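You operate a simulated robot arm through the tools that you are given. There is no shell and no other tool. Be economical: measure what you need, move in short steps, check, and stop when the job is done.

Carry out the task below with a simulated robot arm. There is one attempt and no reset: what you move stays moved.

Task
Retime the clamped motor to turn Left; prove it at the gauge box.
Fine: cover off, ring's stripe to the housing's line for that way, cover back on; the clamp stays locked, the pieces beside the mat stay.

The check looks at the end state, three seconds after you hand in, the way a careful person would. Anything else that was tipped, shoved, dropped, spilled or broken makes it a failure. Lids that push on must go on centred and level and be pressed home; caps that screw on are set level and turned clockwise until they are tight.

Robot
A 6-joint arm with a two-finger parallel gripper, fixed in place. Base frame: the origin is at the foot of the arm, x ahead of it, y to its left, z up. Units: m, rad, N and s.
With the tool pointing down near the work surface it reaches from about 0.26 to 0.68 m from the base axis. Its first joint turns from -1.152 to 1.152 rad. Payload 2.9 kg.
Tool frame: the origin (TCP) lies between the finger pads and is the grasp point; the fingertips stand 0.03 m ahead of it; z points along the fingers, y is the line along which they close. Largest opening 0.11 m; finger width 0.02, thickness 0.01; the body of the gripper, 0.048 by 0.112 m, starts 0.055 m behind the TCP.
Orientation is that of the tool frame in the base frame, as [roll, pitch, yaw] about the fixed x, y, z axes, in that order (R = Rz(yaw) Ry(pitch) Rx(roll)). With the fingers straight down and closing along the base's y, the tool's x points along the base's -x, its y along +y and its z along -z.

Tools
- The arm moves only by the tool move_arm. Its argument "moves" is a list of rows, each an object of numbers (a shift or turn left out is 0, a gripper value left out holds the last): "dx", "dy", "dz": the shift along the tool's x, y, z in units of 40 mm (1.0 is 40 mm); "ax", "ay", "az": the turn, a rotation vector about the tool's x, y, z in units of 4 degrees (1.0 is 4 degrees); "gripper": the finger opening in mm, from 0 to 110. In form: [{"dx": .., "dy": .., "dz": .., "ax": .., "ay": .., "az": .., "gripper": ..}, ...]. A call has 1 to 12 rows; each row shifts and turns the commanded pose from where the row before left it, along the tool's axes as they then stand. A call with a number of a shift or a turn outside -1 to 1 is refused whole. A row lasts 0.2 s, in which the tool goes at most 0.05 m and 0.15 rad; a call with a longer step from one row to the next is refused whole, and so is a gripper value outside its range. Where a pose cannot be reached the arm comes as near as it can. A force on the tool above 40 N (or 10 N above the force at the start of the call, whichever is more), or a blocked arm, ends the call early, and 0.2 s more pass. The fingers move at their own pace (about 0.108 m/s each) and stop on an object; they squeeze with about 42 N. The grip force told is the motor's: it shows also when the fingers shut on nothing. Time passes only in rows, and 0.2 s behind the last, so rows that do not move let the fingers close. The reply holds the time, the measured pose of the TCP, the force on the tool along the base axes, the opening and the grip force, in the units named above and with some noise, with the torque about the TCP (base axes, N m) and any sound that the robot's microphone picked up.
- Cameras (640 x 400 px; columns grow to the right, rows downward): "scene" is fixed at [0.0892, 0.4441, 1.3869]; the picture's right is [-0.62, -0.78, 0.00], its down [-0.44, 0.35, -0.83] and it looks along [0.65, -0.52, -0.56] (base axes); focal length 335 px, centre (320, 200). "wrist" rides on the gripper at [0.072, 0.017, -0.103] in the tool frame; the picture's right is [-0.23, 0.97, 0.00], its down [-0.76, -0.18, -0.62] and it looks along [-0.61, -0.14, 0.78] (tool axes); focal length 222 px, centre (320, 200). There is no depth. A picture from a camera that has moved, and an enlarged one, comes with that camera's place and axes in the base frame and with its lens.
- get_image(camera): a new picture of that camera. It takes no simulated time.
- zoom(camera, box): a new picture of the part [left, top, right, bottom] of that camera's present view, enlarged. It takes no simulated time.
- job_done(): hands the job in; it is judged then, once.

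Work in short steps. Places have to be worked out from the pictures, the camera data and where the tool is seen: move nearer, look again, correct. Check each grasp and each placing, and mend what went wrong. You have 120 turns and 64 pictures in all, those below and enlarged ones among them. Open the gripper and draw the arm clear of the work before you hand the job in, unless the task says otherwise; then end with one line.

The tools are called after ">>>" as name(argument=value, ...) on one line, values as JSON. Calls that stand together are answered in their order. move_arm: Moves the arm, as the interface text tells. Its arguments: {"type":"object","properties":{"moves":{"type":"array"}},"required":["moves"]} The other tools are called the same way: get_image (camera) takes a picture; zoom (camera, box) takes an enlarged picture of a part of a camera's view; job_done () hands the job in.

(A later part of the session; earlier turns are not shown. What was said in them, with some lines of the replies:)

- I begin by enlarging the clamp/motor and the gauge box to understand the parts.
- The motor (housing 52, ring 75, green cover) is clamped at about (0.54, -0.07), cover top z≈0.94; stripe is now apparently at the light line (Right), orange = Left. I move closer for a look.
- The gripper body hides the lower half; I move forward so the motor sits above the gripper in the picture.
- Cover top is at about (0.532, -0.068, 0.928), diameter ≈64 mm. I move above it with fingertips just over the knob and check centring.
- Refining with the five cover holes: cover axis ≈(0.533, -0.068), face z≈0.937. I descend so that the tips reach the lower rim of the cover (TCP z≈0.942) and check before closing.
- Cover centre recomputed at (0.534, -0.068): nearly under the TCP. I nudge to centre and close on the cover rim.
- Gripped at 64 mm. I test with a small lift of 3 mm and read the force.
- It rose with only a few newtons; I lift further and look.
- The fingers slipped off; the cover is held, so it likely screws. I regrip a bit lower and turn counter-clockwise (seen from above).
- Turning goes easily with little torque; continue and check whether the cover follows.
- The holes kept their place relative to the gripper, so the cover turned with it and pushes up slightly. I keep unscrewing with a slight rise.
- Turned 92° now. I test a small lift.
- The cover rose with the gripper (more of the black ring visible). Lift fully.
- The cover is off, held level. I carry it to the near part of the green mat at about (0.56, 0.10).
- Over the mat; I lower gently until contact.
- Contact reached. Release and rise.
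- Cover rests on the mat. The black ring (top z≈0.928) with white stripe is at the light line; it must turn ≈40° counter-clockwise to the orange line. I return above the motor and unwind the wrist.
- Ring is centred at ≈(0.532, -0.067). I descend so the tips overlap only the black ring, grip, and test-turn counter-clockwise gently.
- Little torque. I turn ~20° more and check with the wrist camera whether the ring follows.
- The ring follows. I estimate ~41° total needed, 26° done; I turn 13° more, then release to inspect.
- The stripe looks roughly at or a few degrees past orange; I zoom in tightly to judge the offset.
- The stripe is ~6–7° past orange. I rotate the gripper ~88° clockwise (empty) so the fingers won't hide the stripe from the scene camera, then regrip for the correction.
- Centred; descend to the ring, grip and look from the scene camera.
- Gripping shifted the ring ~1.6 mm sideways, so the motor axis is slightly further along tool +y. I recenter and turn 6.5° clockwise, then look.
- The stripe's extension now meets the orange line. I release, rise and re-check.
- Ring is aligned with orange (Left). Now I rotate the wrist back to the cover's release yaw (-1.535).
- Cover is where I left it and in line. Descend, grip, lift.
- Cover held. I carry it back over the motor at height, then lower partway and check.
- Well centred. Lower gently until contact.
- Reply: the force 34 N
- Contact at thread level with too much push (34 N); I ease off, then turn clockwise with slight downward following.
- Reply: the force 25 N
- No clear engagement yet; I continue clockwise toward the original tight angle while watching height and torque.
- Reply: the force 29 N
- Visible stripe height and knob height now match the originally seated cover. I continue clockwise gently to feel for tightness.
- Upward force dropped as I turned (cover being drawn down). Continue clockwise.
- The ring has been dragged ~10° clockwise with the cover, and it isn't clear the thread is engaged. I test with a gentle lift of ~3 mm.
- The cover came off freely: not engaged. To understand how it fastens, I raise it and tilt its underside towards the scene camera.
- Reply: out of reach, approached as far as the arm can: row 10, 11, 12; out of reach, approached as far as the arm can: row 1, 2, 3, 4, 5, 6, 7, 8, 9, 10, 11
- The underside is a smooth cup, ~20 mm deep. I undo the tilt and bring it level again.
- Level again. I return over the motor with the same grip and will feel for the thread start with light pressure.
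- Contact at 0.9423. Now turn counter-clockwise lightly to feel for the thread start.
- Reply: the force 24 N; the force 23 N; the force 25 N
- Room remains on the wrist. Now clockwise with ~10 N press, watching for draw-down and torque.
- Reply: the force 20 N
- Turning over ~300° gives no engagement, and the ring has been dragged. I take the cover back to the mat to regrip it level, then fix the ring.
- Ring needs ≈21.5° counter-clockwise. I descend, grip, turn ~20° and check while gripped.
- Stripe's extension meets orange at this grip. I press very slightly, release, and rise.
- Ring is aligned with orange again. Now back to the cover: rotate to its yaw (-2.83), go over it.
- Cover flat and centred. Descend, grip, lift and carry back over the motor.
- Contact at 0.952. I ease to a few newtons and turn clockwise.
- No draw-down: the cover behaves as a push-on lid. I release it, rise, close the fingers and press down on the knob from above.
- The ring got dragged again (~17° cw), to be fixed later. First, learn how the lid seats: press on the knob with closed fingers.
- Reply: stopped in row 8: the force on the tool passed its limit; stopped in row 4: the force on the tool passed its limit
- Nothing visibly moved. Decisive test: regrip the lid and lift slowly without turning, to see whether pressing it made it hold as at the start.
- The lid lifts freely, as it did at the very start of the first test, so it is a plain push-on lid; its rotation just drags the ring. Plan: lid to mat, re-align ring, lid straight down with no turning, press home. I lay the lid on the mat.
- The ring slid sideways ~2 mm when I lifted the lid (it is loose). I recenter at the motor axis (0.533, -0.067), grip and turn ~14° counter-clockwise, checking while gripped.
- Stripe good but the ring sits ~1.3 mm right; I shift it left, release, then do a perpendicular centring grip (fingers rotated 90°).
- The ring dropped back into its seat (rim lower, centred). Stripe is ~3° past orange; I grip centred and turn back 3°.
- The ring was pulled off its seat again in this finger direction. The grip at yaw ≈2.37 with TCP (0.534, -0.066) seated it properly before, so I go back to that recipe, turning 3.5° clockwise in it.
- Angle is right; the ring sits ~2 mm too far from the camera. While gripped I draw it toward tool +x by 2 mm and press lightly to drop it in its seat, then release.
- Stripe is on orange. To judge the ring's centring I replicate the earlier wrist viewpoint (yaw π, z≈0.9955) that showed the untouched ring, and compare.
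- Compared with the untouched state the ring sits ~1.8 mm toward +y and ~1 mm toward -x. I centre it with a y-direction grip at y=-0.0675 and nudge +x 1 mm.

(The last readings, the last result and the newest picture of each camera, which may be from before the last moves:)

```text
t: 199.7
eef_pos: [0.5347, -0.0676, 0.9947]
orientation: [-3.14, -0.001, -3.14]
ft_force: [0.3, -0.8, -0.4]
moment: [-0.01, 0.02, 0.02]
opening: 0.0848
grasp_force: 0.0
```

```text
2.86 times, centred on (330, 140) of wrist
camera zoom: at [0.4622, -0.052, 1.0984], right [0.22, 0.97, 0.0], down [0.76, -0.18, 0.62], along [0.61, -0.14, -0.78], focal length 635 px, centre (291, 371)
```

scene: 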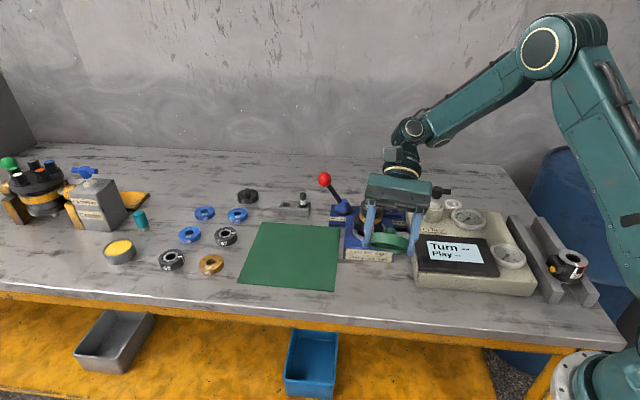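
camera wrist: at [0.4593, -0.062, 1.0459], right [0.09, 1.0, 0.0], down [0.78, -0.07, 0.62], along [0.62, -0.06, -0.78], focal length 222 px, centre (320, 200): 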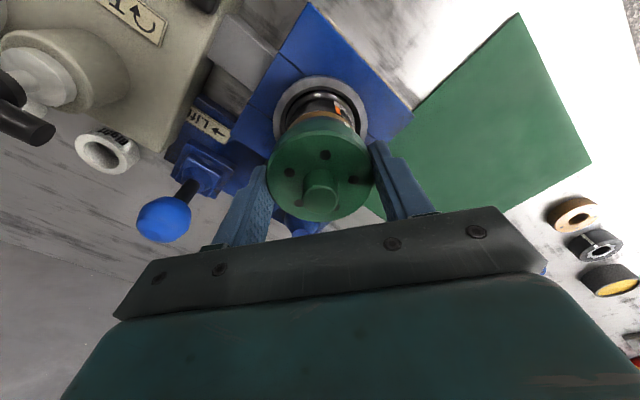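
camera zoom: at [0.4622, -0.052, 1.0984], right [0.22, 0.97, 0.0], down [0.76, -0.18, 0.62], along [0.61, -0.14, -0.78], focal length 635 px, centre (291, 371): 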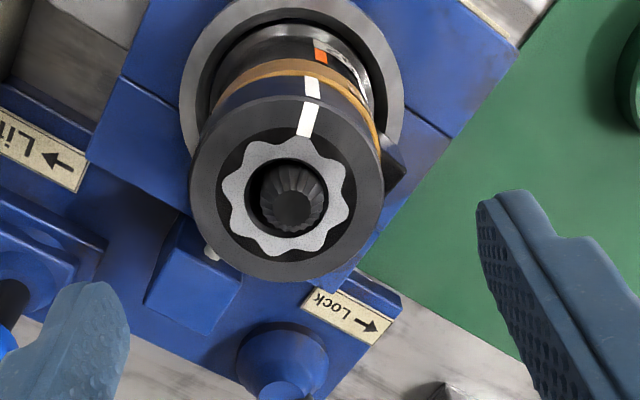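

Now it overshot ~2.3 mm toward -y. I repeat the grip with the TCP shifted +2.3 mm in y.

>>> move_arm(moves=[{"dy": 0.057}, {"dz": 0.7}, {"dz": 0.58}, {}, {"gripper": 45}, {}, {}, {}, {}])

>>> move_arm(moves=[{"gripper": 58}, {"gripper": 65}, {"gripper": 85}, {"gripper": 85}, {"dz": -0.6}, {"dz": -0.68}, {}])

>>> zoom(camera="wrist", box=[230, 70, 430, 210])

>>> zoom(camera="scene", box=[350, 192, 390, 238])

```text
t: 201.7
eef_pos: [0.5334, -0.0651, 0.9458]
orientation: [3.141, 0.0, -3.14]
ft_force: [0.4, -0.7, -0.2]
moment: [-0.09, -0.02, -0.03]
opening: 0.0511
grasp_force: 41.5
```

```text
t: 203.3
eef_pos: [0.5336, -0.0647, 0.9974]
orientation: [-3.141, 0.0, -3.139]
ft_force: [0.0, 0.2, 0.4]
moment: [0.01, -0.01, 0.0]
opening: 0.085
grasp_force: 0.1
```

```text
2.86 times, centred on (330, 140) of wrist
camera zoom: at [0.4613, -0.05, 1.1002], right [0.22, 0.97, 0.0], down [0.76, -0.18, 0.62], along [0.61, -0.14, -0.78], focal length 635 px, centre (291, 371)
```

zoom: 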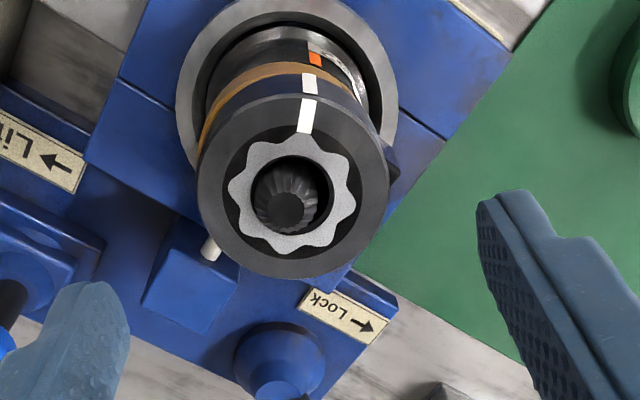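

```text
8.70 times, centred on (370, 215) of scene
camera zoom: at [0.0892, 0.4441, 1.3869], right [-0.62, -0.78, 0.0], down [-0.44, 0.35, -0.83], along [0.65, -0.52, -0.56], focal length 2917 px, centre (-115, 70)
```

zoom: 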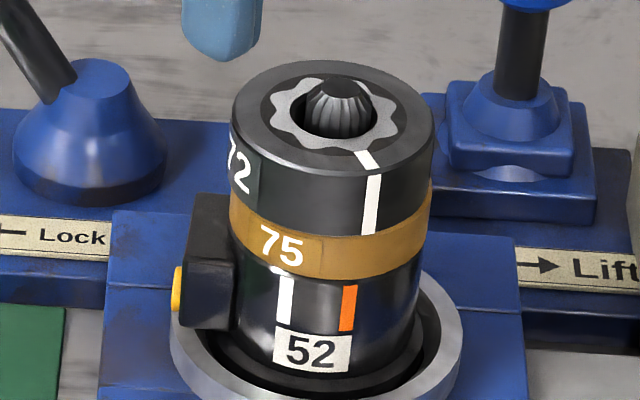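

The grip's closing twisted the ring ~10° ccw, and its centre follows the TCP. I now use the side-on yaw (visible to the camera) with TCP on the axis (0.5335, -0.067), turn back ~10°, and check in grip.

>>> move_arm(moves=[{"dy": -0.05}, {"az": 1}, {"az": 1}, {"az": 1}, {"az": 1}, {"az": 1}, {"az": 1}, {"az": 1}, {"az": 1}, {"az": 1}, {}])

>>> move_arm(moves=[{"dz": 0.7}, {"dz": 0.65}, {}, {"gripper": 45}, {}, {}, {}, {}])

>>> move_arm(moves=[{"az": 0.8}, {"az": 0.8}, {"az": 0.8}, {}])

>>> zoom(camera="scene", box=[350, 192, 390, 238])

```text
t: 205.7
eef_pos: [0.5331, -0.0677, 0.9952]
orientation: [3.14, 0.0, 2.515]
ft_force: [-0.4, -0.5, -0.6]
moment: [-0.03, 0.02, 0.01]
opening: 0.085
grasp_force: 0.1
```

```text
t: 207.5
eef_pos: [0.5337, -0.0691, 0.9421]
orientation: [-3.139, 0.002, 2.515]
ft_force: [-0.9, 0.2, 0.4]
moment: [-0.02, -0.01, -0.03]
opening: 0.0536
grasp_force: 41.6
```

```text
t: 208.5
eef_pos: [0.5339, -0.0682, 0.9423]
orientation: [-3.141, -0.002, 2.346]
ft_force: [0.2, -0.7, 0.0]
moment: [-0.02, 0.0, -0.01]
opening: 0.0536
grasp_force: 41.8
```

```text
8.70 times, centred on (370, 215) of scene
camera zoom: at [0.0893, 0.4441, 1.3869], right [-0.62, -0.78, 0.0], down [-0.44, 0.35, -0.83], along [0.65, -0.52, -0.56], focal length 2917 px, centre (-115, 70)
```

zoom: 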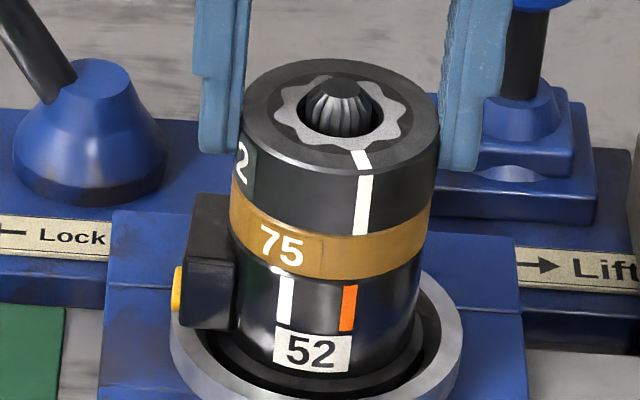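

Angle is right (15.4° vs 14.8°) and the ring is only 1.2 mm to the right; I shift it 1.2 mm, release softly, rise, and go for the lid.

>>> move_arm(moves=[{"dy": 0.03}, {}, {"gripper": 52}, {"gripper": 56}, {"gripper": 62}, {"gripper": 85}, {"gripper": 85}, {"dz": -0.7}, {"dz": -1}, {"dz": -0.9}, {"az": -1}, {"az": -1}])

>>> move_arm(moves=[{"az": -1}, {"az": -1}, {"az": -1}, {"az": -1}, {"az": -1}, {"az": -1}, {"az": -1}, {"az": -1}, {"az": -1}, {"az": -1}, {"az": -1}, {"az": -1}])

>>> move_arm(moves=[{"az": -1}, {"az": -1}, {"az": -1}, {"az": -1}, {"az": -0.82}, {"dx": -0.6745, "dy": 0.823}, {"dx": -0.6745, "dy": 0.823}, {"dx": -0.6745, "dy": 0.823}, {"dx": -0.6745, "dy": 0.823}, {}])

```text
t: 211.1
eef_pos: [0.5354, -0.067, 1.0461]
orientation: [-3.141, 0.002, 2.489]
ft_force: [0.5, 1.0, 0.0]
moment: [-0.01, 0.02, 0.0]
opening: 0.0851
grasp_force: 0.1
```

```text
t: 213.7
eef_pos: [0.5349, -0.0674, 1.0452]
orientation: [-3.141, 0.001, -2.956]
ft_force: [-0.5, -0.8, 0.2]
moment: [-0.01, -0.05, 0.0]
opening: 0.085
grasp_force: 0.0
```

```text
t: 215.9
eef_pos: [0.5613, 0.1007, 1.0452]
orientation: [3.141, 0.0, -2.622]
ft_force: [0.2, 0.1, -0.2]
moment: [0.02, -0.01, 0.01]
opening: 0.085
grasp_force: 0.1
```

Descend on the lid, grip, lift and return to the motor axis at the same yaw.

>>> move_arm(moves=[{"dz": 1}, {"dz": 1}, {"dz": 1}, {"dz": 1}, {"dz": 0.7}, {"dz": 0.53}, {}, {"gripper": 55}, {}, {}, {}, {}])

>>> move_arm(moves=[{"dz": -0.5}, {"dz": -1}, {"dz": -1}, {"dz": -1}, {"dz": -1}, {"dx": 0.6745, "dy": -0.823}, {"dx": 0.6745, "dy": -0.823}, {"dx": 0.6745, "dy": -0.823}, {"dx": 0.6745, "dy": -0.823}, {}, {}])

```text
t: 218.5
eef_pos: [0.5636, 0.1006, 0.8361]
orientation: [3.141, -0.001, -2.621]
ft_force: [0.2, 0.9, 0.3]
moment: [0.03, 0.0, 0.0]
opening: 0.0632
grasp_force: 42.6
```

```text
t: 220.9
eef_pos: [0.5348, -0.0674, 1.0158]
orientation: [3.141, 0.0, -2.621]
ft_force: [0.6, 0.1, -2.5]
moment: [-0.03, -0.01, 0.0]
opening: 0.063
grasp_force: 41.5
```

>>> move_arm(moves=[{"dx": 0.022, "dy": 0.012, "dz": 0.5}, {"dz": 0.5}, {"dz": 0.15}, {"dz": 0.08}, {"dz": 0.08}, {}])

>>> move_arm(moves=[{"dz": 0.06}, {"dz": 0.06}, {"dz": 0.04}, {}])

```text
t: 222.3
eef_pos: [0.5349, -0.0651, 0.9634]
orientation: [3.14, 0.0, -2.622]
ft_force: [-0.4, 0.0, -2.4]
moment: [-0.02, 0.04, -0.01]
opening: 0.063
grasp_force: 42.0
```

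```text
t: 223.3
eef_pos: [0.5335, -0.0678, 0.9562]
orientation: [-3.141, 0.0, -2.623]
ft_force: [-0.1, -0.4, -2.9]
moment: [0.0, 0.02, 0.01]
opening: 0.0633
grasp_force: 42.0
```

No side forces while passing over the ring; lower to contact.

>>> move_arm(moves=[{"dz": 0.04}, {"dz": 0.03}, {"dz": 0.03}, {"dz": 0.03}, {}])

```text
t: 224.5
eef_pos: [0.5335, -0.0668, 0.9514]
orientation: [3.142, 0.0, -2.622]
ft_force: [-2.9, 1.8, 10.6]
moment: [-0.11, 0.35, -0.06]
opening: 0.0632
grasp_force: 41.9
```

Seated at the same depth as before. I press to ~30 N through the grip, then release softly and rise.

>>> move_arm(moves=[{"dz": 0.025}, {"dz": 0.02}, {}])

>>> move_arm(moves=[{"dz": -0.07}, {"gripper": 66}, {"gripper": 72}, {"gripper": 85}, {"gripper": 85}, {"dz": -0.7}, {"dz": -0.9}, {}])

>>> zoom(camera="scene", box=[345, 180, 475, 261])

```text
t: 225.3
eef_pos: [0.5344, -0.0665, 0.9509]
orientation: [-3.138, 0.004, -2.621]
ft_force: [-7.1, 1.8, 30.7]
moment: [-0.19, 0.43, 0.02]
opening: 0.0631
grasp_force: 42.2
```

```text
t: 227.1
eef_pos: [0.5357, -0.0664, 1.017]
orientation: [3.141, 0.0, -2.624]
ft_force: [-0.1, 0.4, -0.7]
moment: [-0.03, -0.02, 0.0]
opening: 0.085
grasp_force: 0.0
```

```text
4.92 times, centred on (410, 220) of scene
camera zoom: at [0.0892, 0.4441, 1.3869], right [-0.62, -0.78, 0.0], down [-0.44, 0.35, -0.83], along [0.65, -0.52, -0.56], focal length 1651 px, centre (-123, 99)
```

zoom: 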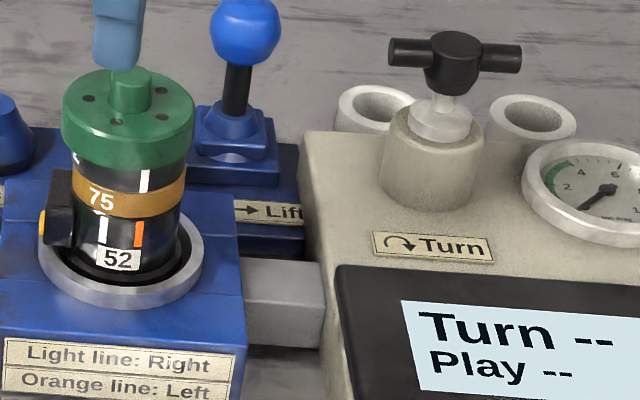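

Stripe meets the orange line, lid is level. Now the gauge box: T-handle hub triangulates to ≈(0.475, -0.249, 0.916), bar at ≈48°. I move above it with the fingers set across the hub.

>>> move_arm(moves=[{"dx": 0.887, "dy": -0.8075, "gripper": 70}, {"dx": 0.887, "dy": -0.8075}, {"dx": 0.887, "dy": -0.8075}, {"dx": 0.887, "dy": -0.8075}, {"az": -1}, {"az": -1}, {"az": -1}, {"az": -1}, {"az": -0.6}, {}])

```text
t: 229.3
eef_pos: [0.4749, -0.2497, 1.0171]
orientation: [3.141, 0.0, -2.298]
ft_force: [0.0, 0.0, 0.4]
moment: [0.01, 0.02, 0.01]
opening: 0.07
grasp_force: 0.1
```

>>> move_arm(moves=[{"dz": 0.8}, {"dz": 0.5}, {"dz": 0.4}, {"dz": 0.4}, {}, {"gripper": 40}, {}, {}])

```text
t: 231.1
eef_pos: [0.4741, -0.2474, 0.9328]
orientation: [3.139, -0.001, -2.299]
ft_force: [-12.8, 13.8, 0.0]
moment: [-0.19, 0.19, 0.08]
opening: 0.0493
grasp_force: 9.3
```

The +y finger touched first, so the hub lies further along tool +y. I open a bit, shift 7 mm that way and close again.

>>> move_arm(moves=[{"gripper": 60}, {"gripper": 60}, {"dy": 0.18}, {}, {"gripper": 40}, {}, {}])

```text
t: 232.7
eef_pos: [0.469, -0.2444, 0.9328]
orientation: [-3.14, -0.001, -2.3]
ft_force: [-1.3, 0.5, 0.0]
moment: [0.02, 0.0, 0.0]
opening: 0.04
grasp_force: 0.0
```

No contact at 40 mm; continue closing in steps.

>>> move_arm(moves=[{"gripper": 32}, {}, {}])

```text
t: 233.5
eef_pos: [0.4696, -0.2436, 0.9331]
orientation: [3.14, 0.0, -2.299]
ft_force: [-7.5, 6.6, 1.8]
moment: [-0.07, 0.1, 0.06]
opening: 0.0367
grasp_force: 4.8
```

>>> move_arm(moves=[{"gripper": 45}, {"dy": 0.1}, {}, {"gripper": 20}, {}, {}])

```text
t: 234.9
eef_pos: [0.4662, -0.242, 0.9327]
orientation: [3.14, -0.001, -2.297]
ft_force: [-8.5, 6.1, 2.9]
moment: [-0.09, -0.25, 0.09]
opening: 0.0278
grasp_force: 44.9
```

Gripped the hub (27.8 mm). I relieve the side force and turn clockwise per the arrow, watching torque and sound.

>>> move_arm(moves=[{"dy": 0.015}, {"az": 0.7}, {"az": 0.7}, {"az": 0.7}, {"az": 0.7}, {}])

>>> move_arm(moves=[{"az": 1}, {"az": 1}, {"az": 1}, {"az": 1}, {"az": 1}, {"az": 1}, {"az": 1}, {"az": 1}, {}])

```text
t: 236.3
eef_pos: [0.4652, -0.2396, 0.9322]
orientation: [3.138, 0.002, -2.494]
ft_force: [-12.2, 24.4, 5.0]
moment: [0.23, -0.66, 0.16]
opening: 0.0277
grasp_force: 45.1
```

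```text
t: 237.2
eef_pos: [0.4632, -0.239, 0.9326]
orientation: [3.134, -0.002, -2.74]
ft_force: [-5.4, 5.3, 6.1]
moment: [-0.01, -0.44, 0.04]
opening: 0.0276
grasp_force: 45.2
stopped in row 4: the force on the tool passed its limit (the readings are from after the stop); the commanded pose is now the measured one
```

Side force indicates the handle axis lies a bit more toward (-x,+y). I shift with the force and continue turning in smaller portions.

>>> move_arm(moves=[{"dx": 0.015, "dy": 0.03}, {"az": 0.7}, {"az": 0.7}, {"az": 0.7}, {"az": 0.7}, {}])

```text
t: 238.6
eef_pos: [0.4641, -0.2385, 0.9324]
orientation: [3.134, -0.005, -2.936]
ft_force: [-1.7, 8.6, 2.8]
moment: [-0.09, -1.19, 0.07]
opening: 0.0276
grasp_force: 45.2
```

>>> move_arm(moves=[{"dy": 0.02}, {"az": 0.7}, {"az": 0.7}, {"az": 0.7}, {"az": 0.7}, {"az": 0.7}, {}])

>>> move_arm(moves=[{"az": 0.7}, {"az": 0.7}, {"az": 0.7}, {"az": 0.7}, {"az": 0.7}, {}])

```text
t: 240.2
eef_pos: [0.464, -0.2361, 0.9323]
orientation: [3.136, -0.008, 3.106]
ft_force: [-2.8, 19.8, 15.3]
moment: [-0.23, -0.27, 0.12]
opening: 0.0278
grasp_force: 44.9
```

```text
t: 241.6
eef_pos: [0.464, -0.2347, 0.9331]
orientation: [3.135, -0.008, 2.864]
ft_force: [-3.6, 31.8, 14.3]
moment: [-0.35, -0.41, 0.23]
opening: 0.0278
grasp_force: 45.5
```

Side force is rising; I spend one picture to see handle and display.

>>> zoom(camera="scene", box=[385, 160, 525, 280])

```text
3.33 times, centred on (455, 220) of scene
camera zoom: at [0.0889, 0.4451, 1.3866], right [-0.62, -0.78, 0.0], down [-0.44, 0.34, -0.83], along [0.65, -0.52, -0.56], focal length 1118 px, centre (-130, 133)
```

zoom: 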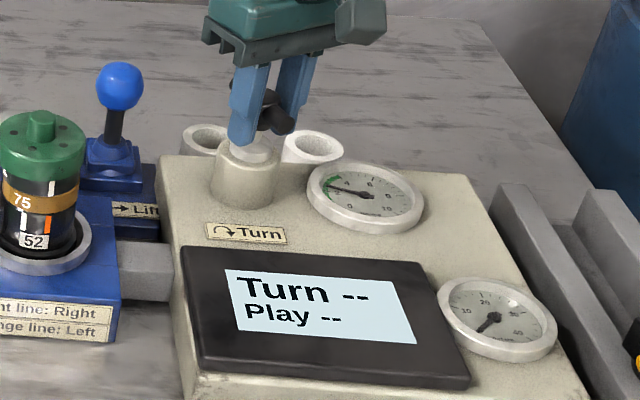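

The handle is turning (gauge needle moved into the green); display not yet reading. I relieve the side force and keep turning clockwise.

>>> move_arm(moves=[{"dy": 0.05, "dz": -0.02}, {"az": 0.7}, {"az": 0.7, "dy": 0.01}, {"az": 0.7, "dy": 0.01}, {"az": 0.7}, {}])

```text
t: 243.0
eef_pos: [0.4645, -0.2338, 0.932]
orientation: [3.139, -0.011, 2.666]
ft_force: [1.0, 22.1, -11.6]
moment: [-0.65, -0.45, 0.14]
opening: 0.0277
grasp_force: 44.7
```

>>> move_arm(moves=[{"dx": 0.017, "dy": 0.033, "dz": 0.015}, {"az": 0.7}, {"az": 0.7, "dy": 0.01}, {"az": 0.7, "dx": 0.01}, {"az": 0.7}, {}])

>>> move_arm(moves=[{"dx": 0.015, "dy": 0.02}, {"az": 0.7}, {"az": 0.7, "dy": 0.01}, {"az": 0.7, "dx": 0.01}, {"az": 0.7}, {}])

```text
t: 244.4
eef_pos: [0.4651, -0.2334, 0.9324]
orientation: [3.14, -0.007, 2.468]
ft_force: [19.2, 7.3, -9.5]
moment: [0.29, 1.0, 0.13]
opening: 0.0279
grasp_force: 44.6
```

```text
t: 245.8
eef_pos: [0.4666, -0.2327, 0.9338]
orientation: [3.14, -0.006, 2.272]
ft_force: [29.6, 0.7, -10.7]
moment: [0.65, 0.89, 0.1]
opening: 0.0275
grasp_force: 44.8
```

The grip point orbits the handle axis; I follow it (+x) while continuing clockwise.

>>> move_arm(moves=[{"dx": -0.04, "dy": 0.05, "dz": 0.02}, {"az": 0.7}, {"az": 0.7, "dy": 0.01}, {"az": 0.7, "dy": 0.01}, {"az": 0.7, "dy": 0.01}, {}])

>>> move_arm(moves=[{"dx": -0.02, "dy": 0.03}, {"az": 0.7}, {"az": 0.7, "dy": 0.01}, {"az": 0.7, "dy": 0.01}, {"az": 0.7, "dy": 0.01}, {}])

```text
t: 247.2
eef_pos: [0.4678, -0.2329, 0.9333]
orientation: [-3.138, -0.009, 2.075]
ft_force: [-10.5, -0.8, 20.1]
moment: [0.92, 0.2, -0.04]
opening: 0.0278
grasp_force: 45.6
```

```text
t: 248.2
eef_pos: [0.4677, -0.2318, 0.9319]
orientation: [-3.134, -0.01, 1.953]
ft_force: [-8.4, 2.2, 5.2]
moment: [-0.11, -0.3, -0.04]
opening: 0.0278
grasp_force: 45.3
stopped in row 4: the force on the tool passed its limit (the readings are from after the stop); the commanded pose is now the measured one
```

>>> move_arm(moves=[{"dx": 0.01, "dy": -0.025, "ax": -0.1, "ay": -0.1}, {"az": 0.7}, {"az": 0.7}, {"az": 0.7}, {"az": 0.7}, {}])

>>> move_arm(moves=[{"az": 0.7}, {"az": 0.7}, {"az": 0.7}, {"az": 0.7}, {}])

```text
t: 249.6
eef_pos: [0.4703, -0.231, 0.9328]
orientation: [3.138, 0.001, 1.761]
ft_force: [16.8, 1.1, 8.8]
moment: [0.41, 0.29, 0.08]
opening: 0.0277
grasp_force: 45.1
```

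```text
t: 250.8
eef_pos: [0.471, -0.2311, 0.9322]
orientation: [3.136, -0.001, 1.567]
ft_force: [29.5, 9.2, 3.9]
moment: [-0.71, 0.32, 0.16]
opening: 0.0277
grasp_force: 44.8
```

>>> move_arm(moves=[{"dy": 0.06}, {"az": 0.7, "dy": 0.01}, {"az": 0.7, "dy": 0.01}, {"az": 0.7, "dx": -0.01}, {"az": 0.7, "dx": -0.01}, {}])

>>> move_arm(moves=[{"dx": -0.02, "dy": 0.02}, {"az": 0.7}, {"az": 0.7, "dx": -0.01}, {"az": 0.7, "dx": -0.01}, {"az": 0.7, "dx": -0.01}, {}])

>>> move_arm(moves=[{"dx": -0.02}, {"az": 0.7}, {"az": 0.7}, {"az": 0.7, "dx": -0.01}, {"az": 0.7, "dx": -0.01}, {}])

```text
t: 252.2
eef_pos: [0.4721, -0.2313, 0.9337]
orientation: [-3.142, -0.004, 1.371]
ft_force: [10.5, 17.8, 16.2]
moment: [-0.21, -0.34, 0.06]
opening: 0.0276
grasp_force: 45.3
```

```text
t: 253.6
eef_pos: [0.4729, -0.2312, 0.9329]
orientation: [-3.14, -0.004, 1.178]
ft_force: [6.0, 27.2, 13.9]
moment: [-0.43, -0.34, -0.04]
opening: 0.0275
grasp_force: 45.0
```

```text
t: 255.0
eef_pos: [0.4723, -0.2345, 0.9324]
orientation: [3.14, -0.005, 0.983]
ft_force: [23.2, 16.2, 4.3]
moment: [0.13, 0.03, 0.21]
opening: 0.0277
grasp_force: 44.9
```

>>> move_arm(moves=[{"dx": 0.05, "dy": 0.01}, {"az": 0.7}, {"az": 0.7}, {"az": 0.7}, {"az": 0.7}, {}])

>>> move_arm(moves=[{"az": 0.7}, {"az": 0.7}, {"az": 0.7}, {"az": 0.7}, {}])

```text
t: 256.4
eef_pos: [0.4719, -0.2364, 0.933]
orientation: [-3.14, 0.001, 0.777]
ft_force: [1.0, -6.1, 8.9]
moment: [-0.3, 0.05, 0.05]
opening: 0.0272
grasp_force: 44.8
```

```text
t: 257.6
eef_pos: [0.4726, -0.2354, 0.9315]
orientation: [3.142, -0.002, 0.586]
ft_force: [8.6, -15.4, 1.1]
moment: [0.03, -0.69, 1.12]
opening: 0.0276
grasp_force: 44.5
```

Torque suddenly rose to 1.1 N·m — like a stop. I push slightly more to confirm.

>>> move_arm(moves=[{"dy": 0.02}, {"az": 0.4}, {"az": 0.4}, {}, {}])

```text
t: 258.8
eef_pos: [0.472, -0.235, 0.9313]
orientation: [-3.138, 0.0, 0.531]
ft_force: [2.8, -13.1, -2.3]
moment: [-0.14, -0.48, 1.13]
opening: 0.028
grasp_force: 45.3
```

The handle is at its stop (constant slip torque). I release, rise clear, and read the display with my last picture.

>>> move_arm(moves=[{"az": -0.4}, {"gripper": 60}, {"gripper": 70}, {}, {"dz": -0.8}, {"dz": -1}, {"dz": -1}, {"dz": -1}, {"dz": -1}, {}, {}])

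>>> zoom(camera="scene", box=[340, 160, 540, 285])

```text
t: 261.2
eef_pos: [0.4715, -0.2363, 1.1246]
orientation: [-3.14, 0.0, 0.558]
ft_force: [0.1, -0.2, 0.0]
moment: [-0.01, 0.02, -0.02]
opening: 0.0699
grasp_force: 0.0
```

```text
3.20 times, centred on (440, 222) of scene
camera zoom: at [0.0892, 0.4441, 1.3869], right [-0.62, -0.78, 0.0], down [-0.44, 0.35, -0.83], along [0.65, -0.52, -0.56], focal length 1073 px, centre (-64, 128)
```

zoom: 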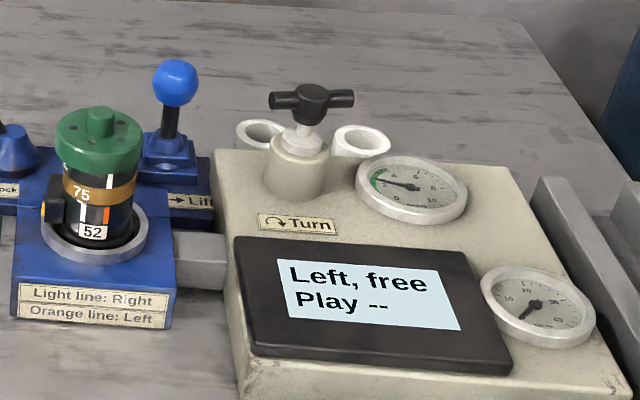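

The display reads "Left, free", the drag needle is in the green, the cover is on and the clamp is still locked. The gripper is open and the arm is clear, so I hand in.

>>> job_done()

```text
The job is handed in.
```

The motor is retimed to Left: the ring's stripe is on the orange line, the cover is pressed back on, the clamp is still locked, and the gauge box reads "Left, free" (its "Play" line stayed at "--").
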